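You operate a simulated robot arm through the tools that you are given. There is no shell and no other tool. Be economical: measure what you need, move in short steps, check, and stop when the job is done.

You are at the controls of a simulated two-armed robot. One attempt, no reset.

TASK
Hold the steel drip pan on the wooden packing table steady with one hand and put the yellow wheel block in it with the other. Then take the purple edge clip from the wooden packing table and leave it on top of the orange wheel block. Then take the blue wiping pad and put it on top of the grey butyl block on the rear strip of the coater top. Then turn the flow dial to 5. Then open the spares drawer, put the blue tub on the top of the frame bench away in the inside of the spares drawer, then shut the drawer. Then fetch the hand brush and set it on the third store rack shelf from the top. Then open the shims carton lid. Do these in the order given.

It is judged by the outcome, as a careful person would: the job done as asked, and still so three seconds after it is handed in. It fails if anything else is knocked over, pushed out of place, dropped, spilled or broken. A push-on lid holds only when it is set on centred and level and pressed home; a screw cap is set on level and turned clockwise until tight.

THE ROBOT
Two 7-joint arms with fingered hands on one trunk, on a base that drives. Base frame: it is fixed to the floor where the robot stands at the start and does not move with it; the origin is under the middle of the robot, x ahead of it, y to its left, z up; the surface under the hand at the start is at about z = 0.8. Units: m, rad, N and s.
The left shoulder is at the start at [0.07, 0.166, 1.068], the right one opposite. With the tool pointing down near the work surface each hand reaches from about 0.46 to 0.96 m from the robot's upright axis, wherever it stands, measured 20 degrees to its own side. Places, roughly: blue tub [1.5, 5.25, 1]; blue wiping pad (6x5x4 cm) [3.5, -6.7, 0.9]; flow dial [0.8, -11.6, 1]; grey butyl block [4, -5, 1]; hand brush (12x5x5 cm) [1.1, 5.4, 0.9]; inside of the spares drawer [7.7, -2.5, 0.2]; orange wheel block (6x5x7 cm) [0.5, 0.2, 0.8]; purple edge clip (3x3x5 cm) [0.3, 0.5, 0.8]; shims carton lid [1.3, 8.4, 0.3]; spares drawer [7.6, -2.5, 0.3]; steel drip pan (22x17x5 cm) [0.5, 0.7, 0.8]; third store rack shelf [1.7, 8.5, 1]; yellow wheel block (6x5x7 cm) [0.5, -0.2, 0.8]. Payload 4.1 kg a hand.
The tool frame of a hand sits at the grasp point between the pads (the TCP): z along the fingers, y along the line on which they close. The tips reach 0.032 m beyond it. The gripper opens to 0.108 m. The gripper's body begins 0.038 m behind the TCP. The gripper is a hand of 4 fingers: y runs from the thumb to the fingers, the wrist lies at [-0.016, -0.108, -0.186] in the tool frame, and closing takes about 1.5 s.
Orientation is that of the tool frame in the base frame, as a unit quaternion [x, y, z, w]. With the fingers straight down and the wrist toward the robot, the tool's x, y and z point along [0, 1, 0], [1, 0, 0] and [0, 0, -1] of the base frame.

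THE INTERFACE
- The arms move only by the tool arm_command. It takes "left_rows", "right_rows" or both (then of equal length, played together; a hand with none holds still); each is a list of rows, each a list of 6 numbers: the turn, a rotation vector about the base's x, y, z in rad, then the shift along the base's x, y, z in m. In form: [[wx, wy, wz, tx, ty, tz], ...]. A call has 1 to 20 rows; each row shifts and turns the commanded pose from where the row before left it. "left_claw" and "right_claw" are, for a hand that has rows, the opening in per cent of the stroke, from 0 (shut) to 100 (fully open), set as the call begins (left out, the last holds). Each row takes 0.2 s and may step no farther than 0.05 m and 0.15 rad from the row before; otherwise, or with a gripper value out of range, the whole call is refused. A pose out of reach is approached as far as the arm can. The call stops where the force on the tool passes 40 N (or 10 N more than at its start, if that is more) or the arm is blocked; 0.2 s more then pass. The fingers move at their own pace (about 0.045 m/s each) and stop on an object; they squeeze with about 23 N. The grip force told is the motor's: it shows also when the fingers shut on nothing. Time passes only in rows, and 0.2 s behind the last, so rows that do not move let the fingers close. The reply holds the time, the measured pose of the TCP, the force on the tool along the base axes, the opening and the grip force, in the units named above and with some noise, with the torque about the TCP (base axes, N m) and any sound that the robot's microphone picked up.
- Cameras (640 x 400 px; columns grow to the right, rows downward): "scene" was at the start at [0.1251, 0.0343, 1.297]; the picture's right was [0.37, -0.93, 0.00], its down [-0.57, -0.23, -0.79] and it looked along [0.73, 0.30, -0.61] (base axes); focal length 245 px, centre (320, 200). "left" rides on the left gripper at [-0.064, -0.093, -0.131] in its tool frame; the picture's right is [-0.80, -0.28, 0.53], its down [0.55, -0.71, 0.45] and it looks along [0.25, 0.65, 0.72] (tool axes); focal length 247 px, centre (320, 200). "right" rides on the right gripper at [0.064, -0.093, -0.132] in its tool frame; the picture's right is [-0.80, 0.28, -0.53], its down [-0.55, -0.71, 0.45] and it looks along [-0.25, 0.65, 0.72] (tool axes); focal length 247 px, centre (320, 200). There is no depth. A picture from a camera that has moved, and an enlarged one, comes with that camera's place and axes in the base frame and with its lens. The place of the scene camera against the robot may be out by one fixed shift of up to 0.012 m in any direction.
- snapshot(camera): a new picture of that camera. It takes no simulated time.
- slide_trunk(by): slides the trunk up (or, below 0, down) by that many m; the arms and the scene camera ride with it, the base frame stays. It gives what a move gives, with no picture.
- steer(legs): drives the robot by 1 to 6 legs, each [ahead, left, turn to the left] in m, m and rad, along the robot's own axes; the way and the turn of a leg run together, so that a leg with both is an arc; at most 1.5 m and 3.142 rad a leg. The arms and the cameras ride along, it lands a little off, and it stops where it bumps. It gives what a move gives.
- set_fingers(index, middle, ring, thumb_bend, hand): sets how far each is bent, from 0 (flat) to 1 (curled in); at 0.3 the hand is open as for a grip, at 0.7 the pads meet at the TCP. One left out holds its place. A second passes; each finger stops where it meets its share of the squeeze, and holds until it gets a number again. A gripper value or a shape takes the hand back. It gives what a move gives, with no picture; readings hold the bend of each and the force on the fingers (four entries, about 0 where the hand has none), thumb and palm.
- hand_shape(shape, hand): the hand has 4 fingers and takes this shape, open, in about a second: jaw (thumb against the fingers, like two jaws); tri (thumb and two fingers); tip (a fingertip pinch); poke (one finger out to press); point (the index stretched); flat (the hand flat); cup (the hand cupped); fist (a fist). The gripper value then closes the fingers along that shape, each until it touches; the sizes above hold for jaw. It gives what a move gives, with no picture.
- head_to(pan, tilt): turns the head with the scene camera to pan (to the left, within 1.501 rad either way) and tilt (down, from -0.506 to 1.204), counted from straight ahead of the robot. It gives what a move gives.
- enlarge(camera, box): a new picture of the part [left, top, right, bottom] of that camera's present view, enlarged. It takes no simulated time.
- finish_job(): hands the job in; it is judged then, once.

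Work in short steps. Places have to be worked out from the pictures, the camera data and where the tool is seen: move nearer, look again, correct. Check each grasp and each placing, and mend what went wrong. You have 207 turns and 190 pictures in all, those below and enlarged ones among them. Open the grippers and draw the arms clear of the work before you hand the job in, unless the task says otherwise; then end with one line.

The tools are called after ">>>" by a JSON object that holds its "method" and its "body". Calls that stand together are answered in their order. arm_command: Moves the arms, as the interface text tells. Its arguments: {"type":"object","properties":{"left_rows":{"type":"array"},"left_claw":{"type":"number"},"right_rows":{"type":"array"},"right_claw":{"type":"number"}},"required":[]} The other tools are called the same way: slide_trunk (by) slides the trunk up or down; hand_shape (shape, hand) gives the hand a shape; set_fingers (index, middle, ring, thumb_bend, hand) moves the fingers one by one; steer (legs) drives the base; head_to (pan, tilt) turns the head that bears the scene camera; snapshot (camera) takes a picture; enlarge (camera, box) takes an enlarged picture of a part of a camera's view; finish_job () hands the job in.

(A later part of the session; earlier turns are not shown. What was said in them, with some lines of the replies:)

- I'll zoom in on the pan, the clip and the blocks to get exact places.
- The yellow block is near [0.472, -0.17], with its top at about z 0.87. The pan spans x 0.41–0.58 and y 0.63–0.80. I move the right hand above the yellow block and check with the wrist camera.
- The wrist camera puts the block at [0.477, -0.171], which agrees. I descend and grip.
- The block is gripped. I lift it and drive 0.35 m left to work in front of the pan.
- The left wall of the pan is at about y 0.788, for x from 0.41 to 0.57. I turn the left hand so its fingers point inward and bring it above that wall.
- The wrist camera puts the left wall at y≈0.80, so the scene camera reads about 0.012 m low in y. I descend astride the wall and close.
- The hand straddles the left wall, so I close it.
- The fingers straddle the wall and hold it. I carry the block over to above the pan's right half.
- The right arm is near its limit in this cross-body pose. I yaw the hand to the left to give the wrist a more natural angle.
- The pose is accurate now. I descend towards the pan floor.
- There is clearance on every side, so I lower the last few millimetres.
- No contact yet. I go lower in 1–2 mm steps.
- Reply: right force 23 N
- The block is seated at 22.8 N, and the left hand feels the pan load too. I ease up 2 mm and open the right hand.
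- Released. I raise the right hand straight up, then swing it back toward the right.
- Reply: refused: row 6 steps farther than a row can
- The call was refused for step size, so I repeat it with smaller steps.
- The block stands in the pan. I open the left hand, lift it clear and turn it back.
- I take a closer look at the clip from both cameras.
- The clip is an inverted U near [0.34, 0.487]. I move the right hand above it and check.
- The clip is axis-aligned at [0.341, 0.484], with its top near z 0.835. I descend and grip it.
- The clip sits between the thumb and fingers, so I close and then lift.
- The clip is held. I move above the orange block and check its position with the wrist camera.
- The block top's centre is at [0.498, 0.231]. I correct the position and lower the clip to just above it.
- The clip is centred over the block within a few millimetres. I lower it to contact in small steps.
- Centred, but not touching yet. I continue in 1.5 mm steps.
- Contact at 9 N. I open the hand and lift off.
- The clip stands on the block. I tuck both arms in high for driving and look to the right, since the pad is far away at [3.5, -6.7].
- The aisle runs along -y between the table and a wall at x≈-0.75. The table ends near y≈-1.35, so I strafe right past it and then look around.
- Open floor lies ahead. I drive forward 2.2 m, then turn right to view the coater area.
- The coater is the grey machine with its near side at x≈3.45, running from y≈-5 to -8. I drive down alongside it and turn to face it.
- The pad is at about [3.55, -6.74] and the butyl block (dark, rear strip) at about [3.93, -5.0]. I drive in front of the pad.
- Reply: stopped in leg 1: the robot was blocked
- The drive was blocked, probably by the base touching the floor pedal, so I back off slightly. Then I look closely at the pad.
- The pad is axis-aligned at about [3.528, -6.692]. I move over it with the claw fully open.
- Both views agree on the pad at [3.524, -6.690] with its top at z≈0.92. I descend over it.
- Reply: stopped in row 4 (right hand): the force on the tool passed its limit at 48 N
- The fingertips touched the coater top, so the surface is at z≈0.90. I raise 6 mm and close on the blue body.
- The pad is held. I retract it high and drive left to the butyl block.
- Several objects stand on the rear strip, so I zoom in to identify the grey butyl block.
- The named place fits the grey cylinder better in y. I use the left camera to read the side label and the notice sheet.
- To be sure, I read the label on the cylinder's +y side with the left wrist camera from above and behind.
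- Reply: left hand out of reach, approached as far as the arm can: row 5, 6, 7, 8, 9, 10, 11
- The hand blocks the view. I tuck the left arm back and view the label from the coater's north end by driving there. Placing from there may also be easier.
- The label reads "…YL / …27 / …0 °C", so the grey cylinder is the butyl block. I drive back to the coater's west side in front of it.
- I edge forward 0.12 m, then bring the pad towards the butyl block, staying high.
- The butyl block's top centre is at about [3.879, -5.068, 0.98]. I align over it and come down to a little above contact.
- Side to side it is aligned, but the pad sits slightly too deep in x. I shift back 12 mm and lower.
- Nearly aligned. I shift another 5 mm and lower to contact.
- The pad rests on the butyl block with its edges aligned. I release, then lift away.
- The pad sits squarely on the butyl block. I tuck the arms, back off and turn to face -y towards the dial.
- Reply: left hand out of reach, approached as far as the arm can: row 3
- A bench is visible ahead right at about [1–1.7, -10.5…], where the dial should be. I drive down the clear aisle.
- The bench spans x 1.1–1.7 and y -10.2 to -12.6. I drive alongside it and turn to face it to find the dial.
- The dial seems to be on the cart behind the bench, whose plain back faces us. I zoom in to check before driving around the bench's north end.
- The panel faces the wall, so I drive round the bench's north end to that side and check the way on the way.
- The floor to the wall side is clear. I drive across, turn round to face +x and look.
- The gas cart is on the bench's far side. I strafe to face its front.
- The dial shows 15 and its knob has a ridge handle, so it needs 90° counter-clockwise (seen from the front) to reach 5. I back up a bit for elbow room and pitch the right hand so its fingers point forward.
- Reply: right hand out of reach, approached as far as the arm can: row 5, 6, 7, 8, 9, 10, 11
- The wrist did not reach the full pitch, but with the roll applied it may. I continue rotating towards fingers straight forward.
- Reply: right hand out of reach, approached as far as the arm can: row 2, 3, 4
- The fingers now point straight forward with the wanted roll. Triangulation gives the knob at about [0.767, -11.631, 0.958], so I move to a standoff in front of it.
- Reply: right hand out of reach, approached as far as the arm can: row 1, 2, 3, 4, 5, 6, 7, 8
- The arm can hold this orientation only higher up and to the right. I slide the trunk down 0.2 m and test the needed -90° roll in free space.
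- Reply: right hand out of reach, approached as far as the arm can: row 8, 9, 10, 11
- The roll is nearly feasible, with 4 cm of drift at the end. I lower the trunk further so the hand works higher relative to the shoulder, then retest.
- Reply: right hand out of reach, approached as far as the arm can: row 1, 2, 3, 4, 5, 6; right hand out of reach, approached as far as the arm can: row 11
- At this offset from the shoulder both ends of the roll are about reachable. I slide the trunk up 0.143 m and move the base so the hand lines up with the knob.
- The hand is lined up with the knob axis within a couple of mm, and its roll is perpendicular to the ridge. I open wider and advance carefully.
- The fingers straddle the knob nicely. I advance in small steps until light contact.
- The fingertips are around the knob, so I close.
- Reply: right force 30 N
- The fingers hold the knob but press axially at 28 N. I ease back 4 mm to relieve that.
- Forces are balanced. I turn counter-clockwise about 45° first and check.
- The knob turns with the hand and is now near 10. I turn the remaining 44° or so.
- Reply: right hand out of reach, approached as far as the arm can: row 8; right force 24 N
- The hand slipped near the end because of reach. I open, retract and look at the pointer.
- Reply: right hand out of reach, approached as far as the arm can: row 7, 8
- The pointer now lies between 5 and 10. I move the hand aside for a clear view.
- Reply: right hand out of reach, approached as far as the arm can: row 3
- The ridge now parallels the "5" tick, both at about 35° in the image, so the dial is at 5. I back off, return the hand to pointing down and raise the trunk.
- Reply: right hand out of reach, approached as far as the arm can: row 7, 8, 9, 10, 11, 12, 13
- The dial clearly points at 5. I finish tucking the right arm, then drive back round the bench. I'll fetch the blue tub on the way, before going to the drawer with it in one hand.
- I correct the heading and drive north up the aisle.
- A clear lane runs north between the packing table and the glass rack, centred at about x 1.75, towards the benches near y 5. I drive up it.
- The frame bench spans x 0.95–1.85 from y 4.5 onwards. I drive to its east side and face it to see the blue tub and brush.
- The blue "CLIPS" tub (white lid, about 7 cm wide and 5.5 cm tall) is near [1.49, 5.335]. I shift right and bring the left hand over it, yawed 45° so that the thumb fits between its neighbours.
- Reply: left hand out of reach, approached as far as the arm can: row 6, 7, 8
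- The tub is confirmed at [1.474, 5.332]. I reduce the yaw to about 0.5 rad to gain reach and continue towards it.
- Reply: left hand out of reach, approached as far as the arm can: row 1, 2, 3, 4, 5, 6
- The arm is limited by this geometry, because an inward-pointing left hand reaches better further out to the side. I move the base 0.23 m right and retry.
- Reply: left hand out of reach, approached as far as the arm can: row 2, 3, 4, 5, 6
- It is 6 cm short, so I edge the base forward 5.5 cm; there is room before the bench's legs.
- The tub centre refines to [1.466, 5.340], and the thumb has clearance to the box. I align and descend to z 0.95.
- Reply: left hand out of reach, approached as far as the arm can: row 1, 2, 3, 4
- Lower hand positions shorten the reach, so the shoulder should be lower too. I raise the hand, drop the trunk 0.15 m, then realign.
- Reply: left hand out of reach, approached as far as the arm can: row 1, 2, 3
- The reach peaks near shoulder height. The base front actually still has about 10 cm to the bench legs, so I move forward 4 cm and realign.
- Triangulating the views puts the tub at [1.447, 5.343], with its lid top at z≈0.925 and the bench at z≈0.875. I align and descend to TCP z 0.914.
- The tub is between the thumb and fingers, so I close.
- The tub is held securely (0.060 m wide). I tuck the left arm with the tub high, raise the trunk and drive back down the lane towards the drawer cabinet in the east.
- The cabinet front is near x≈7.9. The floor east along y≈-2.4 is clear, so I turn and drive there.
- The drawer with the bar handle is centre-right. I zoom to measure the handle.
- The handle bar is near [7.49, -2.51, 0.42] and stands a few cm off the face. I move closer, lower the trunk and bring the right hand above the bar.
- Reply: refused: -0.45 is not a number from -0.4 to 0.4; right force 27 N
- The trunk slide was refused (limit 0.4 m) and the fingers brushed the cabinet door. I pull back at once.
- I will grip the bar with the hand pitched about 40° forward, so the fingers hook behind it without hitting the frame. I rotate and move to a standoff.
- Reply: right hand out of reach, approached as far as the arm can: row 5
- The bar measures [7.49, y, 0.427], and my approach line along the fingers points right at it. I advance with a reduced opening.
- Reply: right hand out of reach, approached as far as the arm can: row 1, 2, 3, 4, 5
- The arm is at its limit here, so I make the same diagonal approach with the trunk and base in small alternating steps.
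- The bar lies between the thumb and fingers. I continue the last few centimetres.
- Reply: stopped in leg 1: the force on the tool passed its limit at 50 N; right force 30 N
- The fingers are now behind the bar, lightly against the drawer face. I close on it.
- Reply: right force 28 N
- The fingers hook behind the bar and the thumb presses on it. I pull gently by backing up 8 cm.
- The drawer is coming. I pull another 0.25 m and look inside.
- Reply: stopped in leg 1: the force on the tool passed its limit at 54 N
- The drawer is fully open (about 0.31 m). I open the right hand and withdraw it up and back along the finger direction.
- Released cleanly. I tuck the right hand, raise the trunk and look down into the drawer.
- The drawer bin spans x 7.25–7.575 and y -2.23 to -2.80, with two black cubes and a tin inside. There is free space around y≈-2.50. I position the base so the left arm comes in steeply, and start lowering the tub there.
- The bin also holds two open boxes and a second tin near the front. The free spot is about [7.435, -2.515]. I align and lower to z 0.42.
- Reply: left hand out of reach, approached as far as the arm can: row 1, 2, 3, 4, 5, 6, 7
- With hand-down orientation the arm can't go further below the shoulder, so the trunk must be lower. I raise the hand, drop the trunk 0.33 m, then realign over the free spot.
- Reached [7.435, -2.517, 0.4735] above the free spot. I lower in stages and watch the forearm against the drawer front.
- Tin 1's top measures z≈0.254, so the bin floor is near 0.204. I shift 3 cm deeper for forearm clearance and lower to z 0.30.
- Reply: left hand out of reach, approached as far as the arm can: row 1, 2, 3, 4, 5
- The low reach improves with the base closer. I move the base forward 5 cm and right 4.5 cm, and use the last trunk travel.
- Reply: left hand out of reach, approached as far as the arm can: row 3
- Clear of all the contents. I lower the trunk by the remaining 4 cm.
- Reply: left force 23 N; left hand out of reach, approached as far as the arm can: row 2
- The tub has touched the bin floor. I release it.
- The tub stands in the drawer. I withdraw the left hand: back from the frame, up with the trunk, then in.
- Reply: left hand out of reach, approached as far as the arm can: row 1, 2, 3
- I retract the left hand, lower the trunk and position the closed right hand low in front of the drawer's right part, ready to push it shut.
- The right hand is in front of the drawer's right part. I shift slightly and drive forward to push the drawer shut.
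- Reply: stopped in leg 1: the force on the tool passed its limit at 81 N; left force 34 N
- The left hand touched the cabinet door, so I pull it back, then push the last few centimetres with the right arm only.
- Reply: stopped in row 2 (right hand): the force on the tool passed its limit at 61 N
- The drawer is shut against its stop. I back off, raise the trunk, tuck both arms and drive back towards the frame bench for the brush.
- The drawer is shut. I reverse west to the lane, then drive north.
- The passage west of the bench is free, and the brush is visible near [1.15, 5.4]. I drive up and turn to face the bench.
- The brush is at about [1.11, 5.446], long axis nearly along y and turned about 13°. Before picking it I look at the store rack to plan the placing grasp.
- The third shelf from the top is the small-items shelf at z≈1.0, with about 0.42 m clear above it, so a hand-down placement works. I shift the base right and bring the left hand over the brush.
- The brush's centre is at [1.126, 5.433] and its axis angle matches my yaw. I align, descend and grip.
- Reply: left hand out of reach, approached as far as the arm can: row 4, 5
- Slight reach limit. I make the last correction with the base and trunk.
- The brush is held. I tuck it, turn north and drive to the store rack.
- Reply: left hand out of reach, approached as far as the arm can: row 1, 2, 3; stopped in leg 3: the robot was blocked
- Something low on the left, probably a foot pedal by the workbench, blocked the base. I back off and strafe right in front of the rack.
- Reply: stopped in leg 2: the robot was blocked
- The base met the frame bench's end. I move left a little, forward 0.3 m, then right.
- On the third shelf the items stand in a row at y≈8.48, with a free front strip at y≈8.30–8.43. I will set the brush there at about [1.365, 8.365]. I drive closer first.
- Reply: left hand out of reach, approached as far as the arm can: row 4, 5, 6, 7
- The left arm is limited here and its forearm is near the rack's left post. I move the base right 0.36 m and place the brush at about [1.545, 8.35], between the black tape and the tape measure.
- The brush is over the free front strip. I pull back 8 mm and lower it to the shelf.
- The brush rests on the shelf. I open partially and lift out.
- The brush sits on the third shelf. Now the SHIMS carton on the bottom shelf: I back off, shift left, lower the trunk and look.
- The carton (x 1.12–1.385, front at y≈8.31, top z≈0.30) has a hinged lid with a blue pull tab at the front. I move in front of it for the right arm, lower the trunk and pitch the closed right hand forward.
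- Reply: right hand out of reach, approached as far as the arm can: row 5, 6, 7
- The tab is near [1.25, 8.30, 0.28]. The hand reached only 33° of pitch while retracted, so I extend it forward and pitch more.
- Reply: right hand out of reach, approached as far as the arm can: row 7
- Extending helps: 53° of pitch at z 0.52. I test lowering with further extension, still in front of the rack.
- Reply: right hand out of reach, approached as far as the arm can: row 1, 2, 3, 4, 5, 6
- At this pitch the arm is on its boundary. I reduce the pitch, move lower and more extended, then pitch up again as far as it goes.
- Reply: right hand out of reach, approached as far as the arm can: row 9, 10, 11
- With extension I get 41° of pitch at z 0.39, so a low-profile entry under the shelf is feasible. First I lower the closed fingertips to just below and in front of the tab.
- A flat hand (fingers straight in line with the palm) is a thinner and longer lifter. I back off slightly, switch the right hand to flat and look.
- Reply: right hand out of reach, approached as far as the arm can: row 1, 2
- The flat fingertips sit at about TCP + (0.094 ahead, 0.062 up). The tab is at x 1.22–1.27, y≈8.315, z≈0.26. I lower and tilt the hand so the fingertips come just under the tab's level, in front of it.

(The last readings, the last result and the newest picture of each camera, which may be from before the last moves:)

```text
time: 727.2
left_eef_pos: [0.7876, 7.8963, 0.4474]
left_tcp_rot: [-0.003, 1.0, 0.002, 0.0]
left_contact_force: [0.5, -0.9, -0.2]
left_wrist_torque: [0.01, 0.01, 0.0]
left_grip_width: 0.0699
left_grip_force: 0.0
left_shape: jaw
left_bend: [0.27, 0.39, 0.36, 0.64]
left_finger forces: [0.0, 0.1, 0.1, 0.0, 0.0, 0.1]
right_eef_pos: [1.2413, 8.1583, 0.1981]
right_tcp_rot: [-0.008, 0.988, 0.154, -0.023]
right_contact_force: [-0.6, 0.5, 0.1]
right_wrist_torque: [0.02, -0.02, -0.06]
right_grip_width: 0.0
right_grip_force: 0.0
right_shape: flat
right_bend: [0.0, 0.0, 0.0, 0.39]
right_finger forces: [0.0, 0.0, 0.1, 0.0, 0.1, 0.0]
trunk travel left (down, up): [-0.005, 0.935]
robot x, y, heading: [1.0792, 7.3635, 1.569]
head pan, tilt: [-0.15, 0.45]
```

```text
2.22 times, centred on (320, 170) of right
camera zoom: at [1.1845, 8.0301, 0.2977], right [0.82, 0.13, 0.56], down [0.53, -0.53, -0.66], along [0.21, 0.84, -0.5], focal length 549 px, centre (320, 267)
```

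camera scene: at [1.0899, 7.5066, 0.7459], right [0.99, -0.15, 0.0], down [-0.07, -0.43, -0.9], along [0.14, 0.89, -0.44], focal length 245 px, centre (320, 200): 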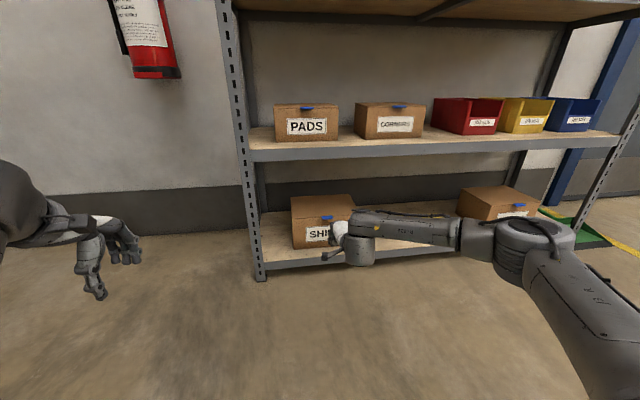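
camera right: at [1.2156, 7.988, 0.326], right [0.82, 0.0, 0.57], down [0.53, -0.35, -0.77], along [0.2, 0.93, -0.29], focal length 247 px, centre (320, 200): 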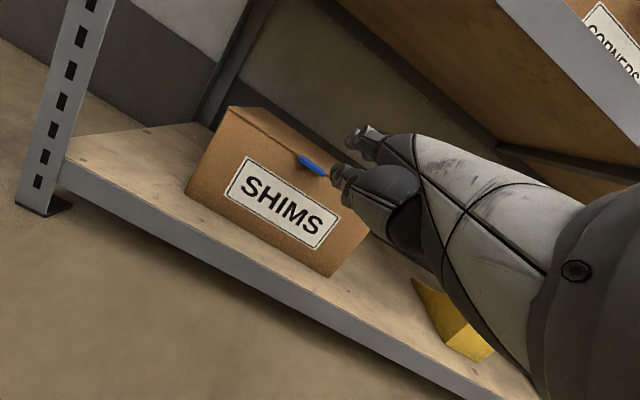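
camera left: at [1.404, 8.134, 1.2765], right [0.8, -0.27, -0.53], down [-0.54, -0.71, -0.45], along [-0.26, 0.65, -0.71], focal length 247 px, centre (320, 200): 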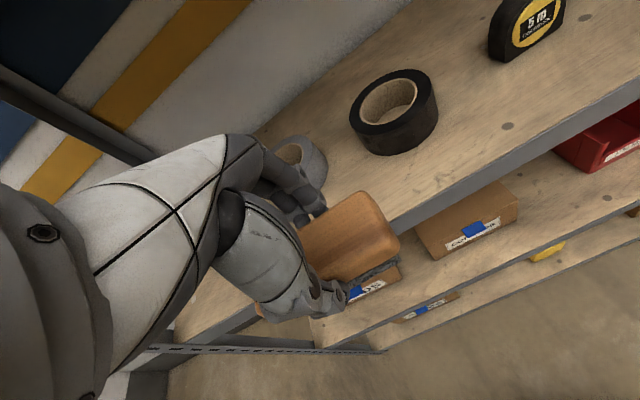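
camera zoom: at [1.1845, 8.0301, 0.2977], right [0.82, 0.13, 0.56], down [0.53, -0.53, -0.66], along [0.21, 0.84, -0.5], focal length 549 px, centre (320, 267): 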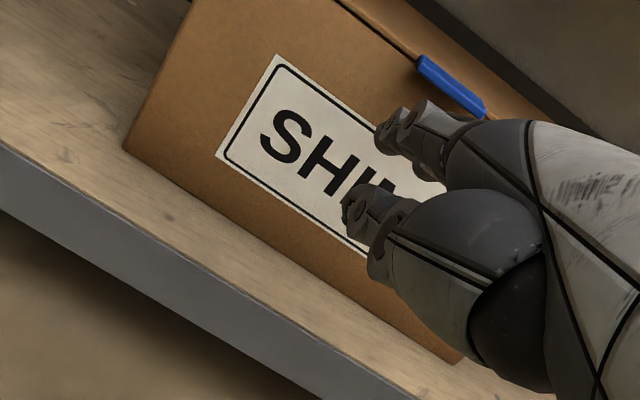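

The fingertips are at y≈8.265, z≈0.24, and the tab at y≈8.335, z≈0.255. I lower 8 mm and advance 5.5 cm so the fingertips go under the tab.

>>> {"method": "arm_command", "body": {"right_rows": [[0, 0, 0, 0, 0, -0.008], [0, 0, 0, 0, 0.02, 0], [0, 0, 0, 0, 0.02, 0], [0, 0, 0, 0, 0.015, 0], [0, 0, 0, 0, 0, 0]]}}

>>> {"method": "enlarge", "body": {"camera": "scene", "box": [260, 170, 420, 270]}}

>>> {"method": "enlarge", "body": {"camera": "right", "box": [260, 60, 420, 180]}}

```text
time: 728.5
left_eef_pos: [0.7878, 7.8952, 0.4471]
left_tcp_rot: [-0.003, 1.0, 0.002, 0.0]
left_contact_force: [0.4, -0.5, 1.2]
left_wrist_torque: [0.01, 0.01, 0.0]
left_grip_width: 0.0699
left_grip_force: 0.1
left_shape: jaw
left_bend: [0.27, 0.39, 0.36, 0.64]
left_finger forces: [0.1, 0.0, 0.1, 0.0, 0.0, 0.0]
right_eef_pos: [1.2415, 8.2144, 0.189]
right_tcp_rot: [-0.007, 0.988, 0.151, -0.023]
right_contact_force: [-0.2, 0.6, 0.5]
right_wrist_torque: [0.0, 0.0, -0.01]
right_grip_width: 0.0
right_grip_force: 0.0
right_shape: flat
right_bend: [0.0, 0.0, 0.0, 0.39]
right_finger forces: [0.0, 0.0, 0.0, 0.0, 0.1, 0.0]
trunk travel left (down, up): [-0.005, 0.935]
robot x, y, heading: [1.0812, 7.3639, 1.565]
head pan, tilt: [-0.15, 0.45]
```

```text
4.00 times, centred on (340, 220) of scene
camera zoom: at [1.09, 7.5066, 0.7459], right [0.99, -0.15, 0.0], down [-0.07, -0.43, -0.9], along [0.14, 0.89, -0.44], focal length 979 px, centre (240, 120)
```

zoom: 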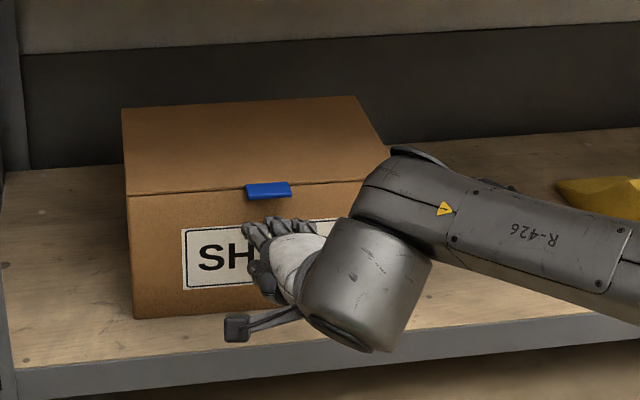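

```text
3.33 times, centred on (340, 120) of right
camera zoom: at [1.184, 8.0849, 0.2884], right [0.82, 0.13, 0.56], down [0.53, -0.53, -0.66], along [0.21, 0.84, -0.5], focal length 823 px, centre (253, 467)
```

zoom: 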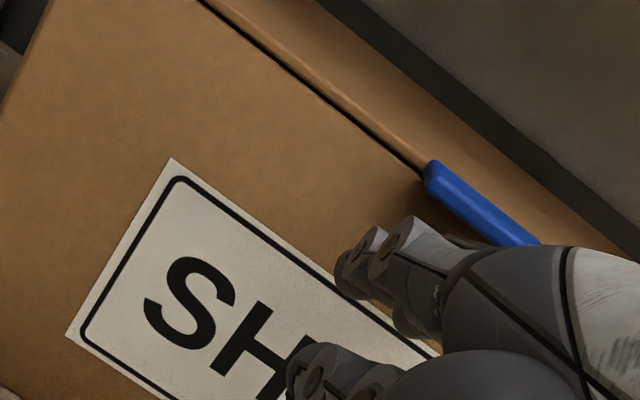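

The fingertips are just below the tab. I advance 1.2 cm more and start raising.

>>> {"method": "arm_command", "body": {"right_rows": [[0, 0, 0, 0, 0.006, 0], [0, 0, 0, 0, 0.006, 0], [0, 0, 0, 0, 0, 0.01], [0, 0, 0, 0, 0, 0.01], [0, 0, 0, 0, 0, 0.01], [0, 0, 0, 0, 0, 0.01], [0, 0, 0, 0, 0, 0.01], [0, 0, 0, 0, 0, 0]]}}

>>> {"method": "enlarge", "body": {"camera": "scene", "box": [260, 170, 420, 270]}}

```text
time: 730.2
left_eef_pos: [0.7883, 7.896, 0.4473]
left_tcp_rot: [-0.004, 1.0, 0.003, 0.0]
left_contact_force: [0.1, -0.5, -0.3]
left_wrist_torque: [0.04, 0.0, 0.01]
left_grip_width: 0.0703
left_grip_force: 0.2
left_shape: jaw
left_bend: [0.27, 0.39, 0.36, 0.64]
left_finger forces: [0.0, 0.0, 0.1, 0.0, 0.0, 0.0]
right_eef_pos: [1.2438, 8.2274, 0.2369]
right_tcp_rot: [-0.008, 0.988, 0.153, -0.023]
right_contact_force: [0.5, 0.0, 0.4]
right_wrist_torque: [0.02, 0.05, 0.02]
right_grip_width: 0.0001
right_grip_force: 0.0
right_shape: flat
right_bend: [0.0, 0.0, 0.0, 0.39]
right_finger forces: [0.0, 0.2, 0.1, 0.1, 0.1, 0.0]
trunk travel left (down, up): [-0.005, 0.935]
robot x, y, heading: [1.0789, 7.3663, 1.567]
head pan, tilt: [-0.15, 0.45]
```

```text
4.00 times, centred on (340, 220) of scene
camera zoom: at [1.09, 7.5066, 0.7459], right [0.99, -0.15, 0.0], down [-0.07, -0.43, -0.9], along [0.14, 0.89, -0.44], focal length 979 px, centre (240, 120)
```

zoom: 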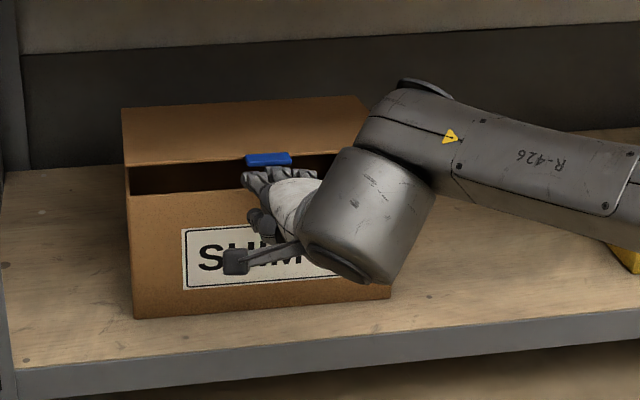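

The lid is lifting on the fingertips. I keep raising, pitching up, then move forward under it with the base.

>>> {"method": "arm_command", "body": {"right_rows": [[0.03, 0, 0, 0, 0.006, 0.012], [0.03, 0, 0, 0, 0.006, 0.012], [0.03, 0, 0, 0, 0.006, 0.012], [0.03, 0, 0, 0, 0.006, 0.012], [0.03, 0, 0, 0, 0.006, 0.012], [0, 0, 0, 0, 0, 0]]}}

>>> {"method": "steer", "body": {"legs": [[0.06, 0, 0]]}}

>>> {"method": "snapshot", "body": {"camera": "scene"}}

```text
time: 731.6
left_eef_pos: [0.7879, 7.8963, 0.4469]
left_tcp_rot: [-0.004, 1.0, 0.002, 0.0]
left_contact_force: [-0.5, -0.8, -1.1]
left_wrist_torque: [0.02, -0.01, -0.02]
left_grip_width: 0.0699
left_grip_force: 0.1
left_shape: jaw
left_bend: [0.27, 0.39, 0.36, 0.64]
left_finger forces: [0.1, 0.1, 0.0, 0.0, 0.0, 0.0]
right_eef_pos: [1.2414, 8.2566, 0.2979]
right_tcp_rot: [-0.009, 0.974, 0.226, -0.022]
right_contact_force: [0.0, -0.5, -0.4]
right_wrist_torque: [-0.06, -0.01, -0.01]
right_grip_width: 0.0
right_grip_force: 0.0
right_shape: flat
right_bend: [0.0, 0.0, 0.0, 0.39]
right_finger forces: [0.0, 0.1, 0.0, 0.0, 0.0, 0.0]
trunk travel left (down, up): [-0.005, 0.935]
robot x, y, heading: [1.0818, 7.365, 1.568]
head pan, tilt: [-0.15, 0.45]
```

```text
time: 732.6
left_eef_pos: [0.7868, 7.9551, 0.4471]
left_tcp_rot: [-0.003, 1.0, 0.003, 0.0]
left_contact_force: [0.0, 0.1, 0.7]
left_wrist_torque: [-0.02, -0.02, 0.02]
left_grip_width: 0.0701
left_grip_force: 0.1
left_shape: jaw
left_bend: [0.27, 0.39, 0.36, 0.64]
left_finger forces: [0.0, 0.0, 0.0, 0.0, 0.0, 0.0]
right_eef_pos: [1.2417, 8.3169, 0.2979]
right_tcp_rot: [-0.01, 0.974, 0.226, -0.022]
right_contact_force: [0.9, -0.1, -0.8]
right_wrist_torque: [-0.01, 0.0, -0.01]
right_grip_width: 0.0
right_grip_force: 0.0
right_shape: flat
right_bend: [0.0, 0.0, 0.0, 0.39]
right_finger forces: [0.0, 0.2, 0.0, 0.1, 0.0, 0.0]
trunk travel left (down, up): [-0.005, 0.935]
robot x, y, heading: [1.0806, 7.4202, 1.568]
head pan, tilt: [-0.15, 0.45]
```

```text
17 pictures are left
camera scene: at [1.0902, 7.5662, 0.7459], right [0.99, -0.15, 0.0], down [-0.07, -0.43, -0.9], along [0.14, 0.89, -0.44], focal length 245 px, centre (320, 200)
```

scene: 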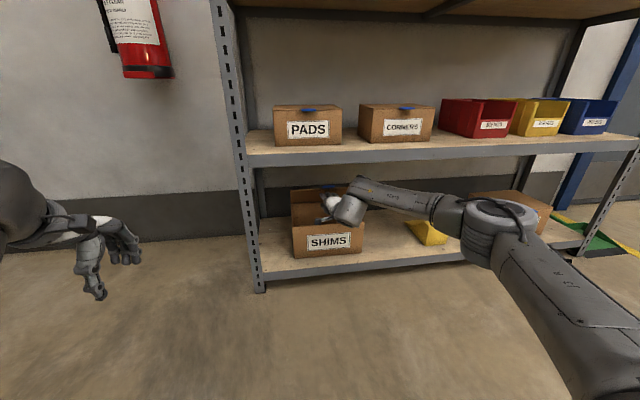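

The lid is well up. I raise and pitch a bit more so the thumb clears the carton wall, then drive forward to push the lid over.

>>> {"method": "arm_command", "body": {"right_rows": [[0.03, 0, 0, 0, 0, 0.012], [0.03, 0, 0, 0, 0, 0.012], [0.02, 0, 0, 0, 0, 0.012], [0, 0, 0, 0, 0, 0]]}}

>>> {"method": "steer", "body": {"legs": [[0.06, 0, 0]]}}

>>> {"method": "enlarge", "body": {"camera": "scene", "box": [240, 130, 440, 280]}}

```text
time: 733.6
left_eef_pos: [0.7869, 7.9555, 0.4492]
left_tcp_rot: [-0.002, 1.0, 0.003, 0.0]
left_contact_force: [-0.2, -0.1, 0.3]
left_wrist_torque: [0.02, -0.01, 0.02]
left_grip_width: 0.0699
left_grip_force: 0.0
left_shape: jaw
left_bend: [0.27, 0.39, 0.36, 0.64]
left_finger forces: [0.1, 0.1, 0.1, 0.0, 0.0, 0.0]
right_eef_pos: [1.2424, 8.3153, 0.3339]
right_tcp_rot: [-0.009, 0.964, 0.264, -0.022]
right_contact_force: [-0.1, 0.6, -0.3]
right_wrist_torque: [-0.02, -0.02, -0.02]
right_grip_width: 0.0
right_grip_force: 0.0
right_shape: flat
right_bend: [0.0, 0.0, 0.0, 0.39]
right_finger forces: [0.0, 0.0, 0.1, 0.0, 0.0, 0.0]
trunk travel left (down, up): [-0.005, 0.935]
robot x, y, heading: [1.0837, 7.425, 1.573]
head pan, tilt: [-0.15, 0.45]
```

```text
time: 734.6
left_eef_pos: [0.7882, 8.0147, 0.446]
left_tcp_rot: [-0.002, 1.0, 0.003, -0.001]
left_contact_force: [0.1, -1.0, -0.4]
left_wrist_torque: [0.03, 0.0, 0.02]
left_grip_width: 0.07
left_grip_force: 0.0
left_shape: jaw
left_bend: [0.27, 0.39, 0.36, 0.64]
left_finger forces: [0.1, 0.1, 0.0, 0.0, 0.0, 0.0]
right_eef_pos: [1.2443, 8.3743, 0.335]
right_tcp_rot: [-0.009, 0.964, 0.264, -0.021]
right_contact_force: [-1.2, 0.2, 0.6]
right_wrist_torque: [-0.01, 0.01, 0.01]
right_grip_width: 0.0
right_grip_force: 0.1
right_shape: flat
right_bend: [0.0, 0.0, 0.0, 0.39]
right_finger forces: [0.0, 0.1, 0.0, 0.0, 0.0, 0.0]
trunk travel left (down, up): [-0.005, 0.935]
robot x, y, heading: [1.0815, 7.4818, 1.564]
head pan, tilt: [-0.15, 0.45]
```

```text
2.67 times, centred on (340, 205) of scene
camera zoom: at [1.0906, 7.6249, 0.7459], right [0.99, -0.15, 0.0], down [-0.07, -0.43, -0.9], along [0.14, 0.89, -0.44], focal length 653 px, centre (267, 187)
```

zoom: 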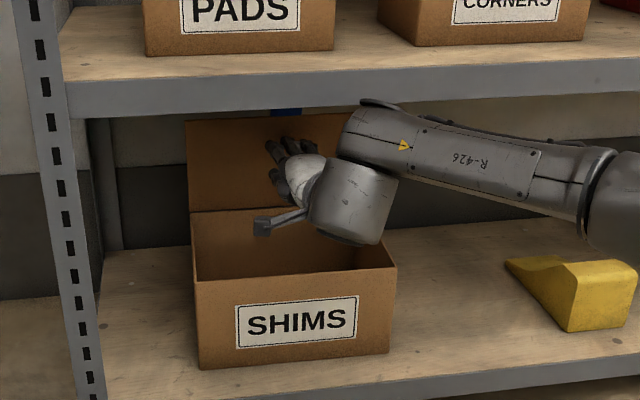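

The lid is close to vertical. I push 6 cm further.

>>> {"method": "steer", "body": {"legs": [[0.06, 0, 0]]}}

>>> {"method": "enlarge", "body": {"camera": "scene", "box": [240, 130, 440, 280]}}

```text
time: 735.7
left_eef_pos: [0.7916, 8.0744, 0.4474]
left_tcp_rot: [0.002, 1.0, 0.003, 0.0]
left_contact_force: [-0.8, 0.3, -0.3]
left_wrist_torque: [0.02, -0.01, -0.01]
left_grip_width: 0.0699
left_grip_force: 0.1
left_shape: jaw
left_bend: [0.27, 0.39, 0.36, 0.64]
left_finger forces: [0.1, 0.1, 0.1, 0.0, 0.0, 0.0]
right_eef_pos: [1.2465, 8.4269, 0.3274]
right_tcp_rot: [-0.011, 0.965, 0.261, -0.019]
right_contact_force: [0.6, 0.9, -1.1]
right_wrist_torque: [-0.02, 0.02, -0.02]
right_grip_width: 0.0
right_grip_force: 0.0
right_shape: flat
right_bend: [0.0, 0.0, 0.0, 0.39]
right_finger forces: [0.0, 0.0, 0.0, 0.0, 0.0, 0.0]
trunk travel left (down, up): [-0.005, 0.935]
robot x, y, heading: [1.0835, 7.538, 1.56]
head pan, tilt: [-0.15, 0.45]
stopped in leg 1: the robot was blocked; the commanded pose is now the measured one
```

```text
2.67 times, centred on (340, 205) of scene
camera zoom: at [1.0919, 7.6827, 0.7458], right [0.99, -0.16, 0.0], down [-0.07, -0.43, -0.9], along [0.14, 0.89, -0.44], focal length 653 px, centre (267, 187)
```

zoom: 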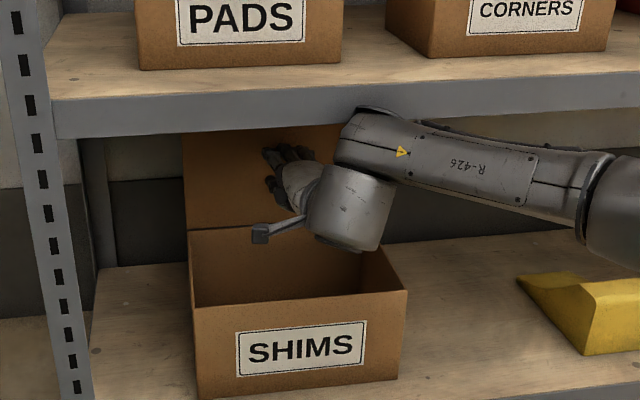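

The arm just met the shelf lip; the lid looks past vertical. I back the hand out and see whether the lid stays.

>>> {"method": "arm_command", "body": {"right_rows": [[0, 0, 0, 0, -0.02, -0.004], [0, 0, 0, 0, -0.02, 0], [0, 0, 0, 0, 0, 0]]}}

>>> {"method": "steer", "body": {"legs": [[-0.1, 0, 0]]}}

>>> {"method": "enlarge", "body": {"camera": "scene", "box": [240, 130, 440, 280]}}

```text
time: 736.5
left_eef_pos: [0.7923, 8.0744, 0.4476]
left_tcp_rot: [0.001, 1.0, 0.003, 0.0]
left_contact_force: [0.0, 0.2, 0.2]
left_wrist_torque: [0.01, 0.02, 0.0]
left_grip_width: 0.0699
left_grip_force: 0.1
left_shape: jaw
left_bend: [0.27, 0.39, 0.36, 0.64]
left_finger forces: [0.0, 0.0, 0.1, 0.0, 0.0, 0.0]
right_eef_pos: [1.2435, 8.3852, 0.3253]
right_tcp_rot: [-0.013, 0.965, 0.261, -0.021]
right_contact_force: [-0.2, 0.4, 0.5]
right_wrist_torque: [0.03, -0.03, -0.01]
right_grip_width: 0.0001
right_grip_force: 0.0
right_shape: flat
right_bend: [0.0, 0.0, 0.0, 0.39]
right_finger forces: [0.0, 0.0, 0.0, 0.1, 0.0, 0.0]
trunk travel left (down, up): [-0.005, 0.935]
robot x, y, heading: [1.0835, 7.5379, 1.563]
head pan, tilt: [-0.15, 0.45]
```

```text
time: 737.6
left_eef_pos: [0.7895, 7.9724, 0.4473]
left_tcp_rot: [0.0, 1.0, 0.003, 0.001]
left_contact_force: [0.3, -0.2, -0.2]
left_wrist_torque: [0.02, -0.01, -0.02]
left_grip_width: 0.0701
left_grip_force: 0.0
left_shape: jaw
left_bend: [0.27, 0.39, 0.36, 0.64]
left_finger forces: [0.0, 0.0, 0.0, 0.0, 0.0, 0.2]
right_eef_pos: [1.2411, 8.2863, 0.3258]
right_tcp_rot: [-0.013, 0.965, 0.261, -0.02]
right_contact_force: [0.2, 0.8, 0.1]
right_wrist_torque: [-0.02, -0.03, 0.0]
right_grip_width: 0.0
right_grip_force: 0.1
right_shape: flat
right_bend: [0.0, 0.0, 0.0, 0.39]
right_finger forces: [0.1, 0.0, 0.0, 0.0, 0.1, 0.1]
trunk travel left (down, up): [-0.005, 0.935]
robot x, y, heading: [1.0842, 7.4383, 1.563]
head pan, tilt: [-0.15, 0.45]
```

```text
2.67 times, centred on (340, 205) of scene
camera zoom: at [1.0906, 7.5816, 0.7459], right [0.99, -0.16, 0.0], down [-0.07, -0.43, -0.9], along [0.14, 0.89, -0.44], focal length 653 px, centre (267, 187)
```

zoom: 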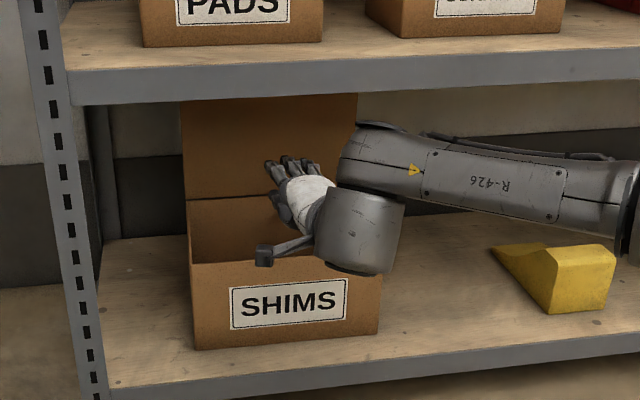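

The lid stays open. I back out fully, then raise the trunk and verify.

>>> {"method": "steer", "body": {"legs": [[-0.14, 0, 0]]}}

>>> {"method": "arm_command", "body": {"right_rows": [[-0.05, 0, 0, 0, -0.02, 0.02], [-0.05, 0, 0, 0, -0.02, 0.02], [-0.05, 0, 0, 0, -0.02, 0.02], [0, 0, 0, 0, -0.02, 0.02], [0, 0, 0, 0, 0, 0]]}}

```text
time: 739.0
left_eef_pos: [0.7868, 7.8302, 0.4459]
left_tcp_rot: [-0.001, 1.0, 0.002, 0.0]
left_contact_force: [1.1, -0.2, -0.8]
left_wrist_torque: [0.02, -0.01, -0.02]
left_grip_width: 0.0702
left_grip_force: 0.0
left_shape: jaw
left_bend: [0.27, 0.39, 0.36, 0.64]
left_finger forces: [0.0, 0.1, 0.0, 0.1, 0.0, 0.0]
right_eef_pos: [1.2378, 8.1458, 0.3241]
right_tcp_rot: [-0.014, 0.965, 0.26, -0.021]
right_contact_force: [0.0, 0.1, -0.6]
right_wrist_torque: [-0.03, 0.0, 0.0]
right_grip_width: 0.0
right_grip_force: 0.0
right_shape: flat
right_bend: [0.0, 0.0, 0.0, 0.39]
right_finger forces: [0.1, 0.0, 0.0, 0.1, 0.0, 0.0]
trunk travel left (down, up): [-0.005, 0.935]
robot x, y, heading: [1.0786, 7.3012, 1.567]
head pan, tilt: [-0.15, 0.45]
```

```text
time: 740.2
left_eef_pos: [0.7874, 7.8299, 0.4481]
left_tcp_rot: [-0.001, 1.0, 0.003, -0.001]
left_contact_force: [-0.6, -0.6, -0.2]
left_wrist_torque: [0.01, -0.02, 0.02]
left_grip_width: 0.0702
left_grip_force: 0.1
left_shape: jaw
left_bend: [0.27, 0.39, 0.36, 0.64]
left_finger forces: [0.0, 0.1, 0.0, 0.1, 0.0, 0.1]
right_eef_pos: [1.2365, 8.0611, 0.4063]
right_tcp_rot: [-0.013, 0.982, 0.188, -0.022]
right_contact_force: [-0.3, 0.1, -1.1]
right_wrist_torque: [0.0, 0.01, -0.01]
right_grip_width: 0.0
right_grip_force: 0.0
right_shape: flat
right_bend: [0.0, 0.0, 0.0, 0.39]
right_finger forces: [0.0, 0.0, 0.1, 0.2, 0.0, 0.0]
trunk travel left (down, up): [-0.005, 0.935]
robot x, y, heading: [1.0759, 7.2945, 1.567]
head pan, tilt: [-0.15, 0.45]
```

The hands are clear. I raise the trunk, open the right hand, and take a last look at the carton and the brush.

>>> {"method": "slide_trunk", "body": {"by": 0.35}}

>>> {"method": "hand_shape", "body": {"hand": "right", "shape": "jaw"}}

>>> {"method": "head_to", "body": {"pan": -0.25, "tilt": 0.35}}

>>> {"method": "snapshot", "body": {"camera": "scene"}}

```text
time: 743.6
left_eef_pos: [0.7883, 7.8299, 0.7979]
left_tcp_rot: [-0.002, 1.0, 0.003, 0.001]
left_contact_force: [0.1, 0.5, -0.2]
left_wrist_torque: [0.0, 0.01, -0.02]
left_grip_width: 0.0698
left_grip_force: 0.1
left_shape: jaw
left_bend: [0.27, 0.39, 0.36, 0.64]
left_finger forces: [0.1, 0.0, 0.1, 0.1, 0.1, 0.0]
right_eef_pos: [1.2364, 8.0631, 0.7571]
right_tcp_rot: [-0.013, 0.982, 0.187, -0.022]
right_contact_force: [0.6, -0.4, 0.1]
right_wrist_torque: [-0.01, 0.0, -0.02]
right_grip_width: 0.0
right_grip_force: 0.0
right_shape: flat
right_bend: [0.0, 0.0, 0.0, 0.39]
right_finger forces: [0.0, 0.0, 0.0, 0.1, 0.1, 0.0]
trunk travel left (down, up): [-0.355, 0.585]
robot x, y, heading: [1.0796, 7.2959, 1.564]
head pan, tilt: [-0.15, 0.45]
```

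```text
time: 744.5
left_eef_pos: [0.7872, 7.8311, 0.7975]
left_tcp_rot: [0.0, 1.0, 0.003, 0.0]
left_contact_force: [0.3, 0.1, -0.4]
left_wrist_torque: [0.01, -0.01, 0.0]
left_grip_width: 0.0699
left_grip_force: 0.0
left_shape: jaw
left_bend: [0.27, 0.39, 0.36, 0.64]
left_finger forces: [0.0, 0.1, 0.0, 0.0, 0.1, 0.0]
right_eef_pos: [1.2372, 8.0635, 0.7565]
right_tcp_rot: [-0.014, 0.982, 0.188, -0.023]
right_contact_force: [0.1, 0.1, 0.5]
right_wrist_torque: [-0.03, -0.01, 0.03]
right_grip_width: 0.1078
right_grip_force: 0.0
right_shape: jaw
right_bend: [0.3, 0.3, 0.3, 0.3]
right_finger forces: [0.0, 0.0, 0.0, 0.0, 0.0, 0.0]
trunk travel left (down, up): [-0.355, 0.585]
robot x, y, heading: [1.0779, 7.2956, 1.563]
head pan, tilt: [-0.15, 0.45]
```

```text
time: 745.2
left_eef_pos: [0.7879, 7.8285, 0.7956]
left_tcp_rot: [-0.001, 1.0, 0.002, 0.0]
left_contact_force: [-0.3, -0.2, -0.4]
left_wrist_torque: [-0.03, 0.03, 0.0]
left_grip_width: 0.0702
left_grip_force: 0.0
left_shape: jaw
left_bend: [0.27, 0.39, 0.36, 0.64]
left_finger forces: [0.0, 0.0, 0.0, 0.0, 0.0, 0.0]
right_eef_pos: [1.2372, 8.0644, 0.7566]
right_tcp_rot: [-0.013, 0.982, 0.188, -0.022]
right_contact_force: [0.1, 0.6, -0.7]
right_wrist_torque: [0.03, -0.02, 0.03]
right_grip_width: 0.1078
right_grip_force: 0.1
right_shape: jaw
right_bend: [0.3, 0.3, 0.3, 0.3]
right_finger forces: [0.0, 0.0, 0.0, 0.0, 0.0, 0.0]
trunk travel left (down, up): [-0.355, 0.585]
robot x, y, heading: [1.0798, 7.2985, 1.566]
head pan, tilt: [-0.25, 0.351]
```

```text
13 pictures are left
camera scene: at [1.0983, 7.4395, 1.1051], right [0.97, -0.25, 0.0], down [-0.09, -0.33, -0.94], along [0.24, 0.91, -0.34], focal length 245 px, centre (320, 200)
```

scene: 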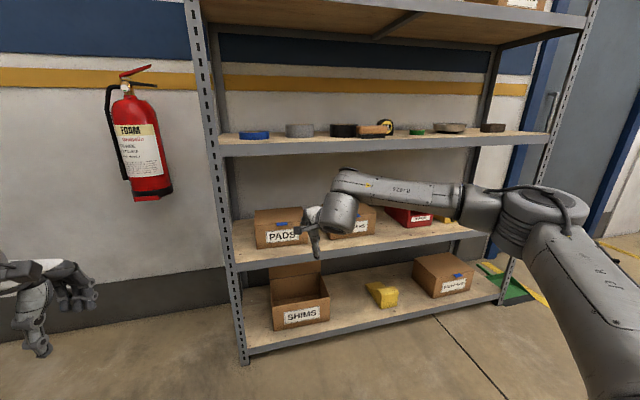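

The SHIMS lid stays open and the brush rests on the third shelf. I draw the right arm back from the rack before handing in.

>>> {"method": "arm_command", "body": {"right_rows": [[-0.08, 0, 0, 0, -0.03, 0.02], [-0.08, 0, 0, 0, -0.03, 0.02], [-0.08, 0, 0, 0, -0.03, 0.02], [-0.06, 0, 0, 0, -0.03, 0.02], [0, 0, 0, 0, -0.03, 0.02], [0, 0, 0, 0, 0, 0]], "right_claw": 100}}

>>> {"method": "snapshot", "body": {"camera": "scene"}}

```text
time: 746.6
left_eef_pos: [0.7861, 7.8298, 0.7974]
left_tcp_rot: [-0.001, 1.0, 0.003, 0.0]
left_contact_force: [-0.1, 0.2, -0.2]
left_wrist_torque: [0.01, 0.01, -0.02]
left_grip_width: 0.0701
left_grip_force: 0.1
left_shape: jaw
left_bend: [0.27, 0.39, 0.36, 0.64]
left_finger forces: [0.0, 0.1, 0.0, 0.0, 0.0, 0.0]
right_eef_pos: [1.2345, 7.9136, 0.8603]
right_tcp_rot: [-0.01, 0.999, 0.038, -0.024]
right_contact_force: [-0.5, -0.9, 0.3]
right_wrist_torque: [-0.01, -0.02, 0.0]
right_grip_width: 0.1077
right_grip_force: 0.0
right_shape: jaw
right_bend: [0.3, 0.3, 0.3, 0.3]
right_finger forces: [0.1, 0.0, 0.1, 0.1, 0.0, 0.0]
trunk travel left (down, up): [-0.355, 0.585]
robot x, y, heading: [1.0805, 7.2934, 1.569]
head pan, tilt: [-0.25, 0.351]
```

```text
12 pictures are left
camera scene: at [1.0984, 7.4399, 1.105], right [0.97, -0.25, 0.0], down [-0.09, -0.33, -0.94], along [0.24, 0.91, -0.34], focal length 245 px, centre (320, 200)
```

scene: 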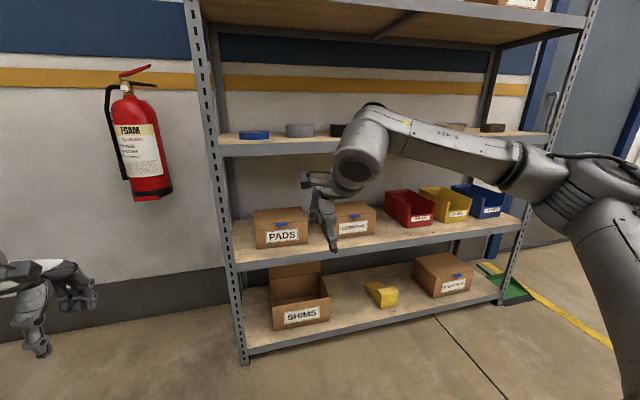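

All seven steps are done, and both hands are empty and clear of the rack. I hand the job in.

>>> {"method": "finish_job", "body": {}}

```text
The job is handed in.
```

I finished all seven steps in the order given and handed the job in. During driving and reaching, the base touched a floor pedal by the coater and was stopped by something low by the workbench and by the frame bench. The hands also touched the spares cabinet door, and the arm met a rack shelf. I saw nothing move as a result.
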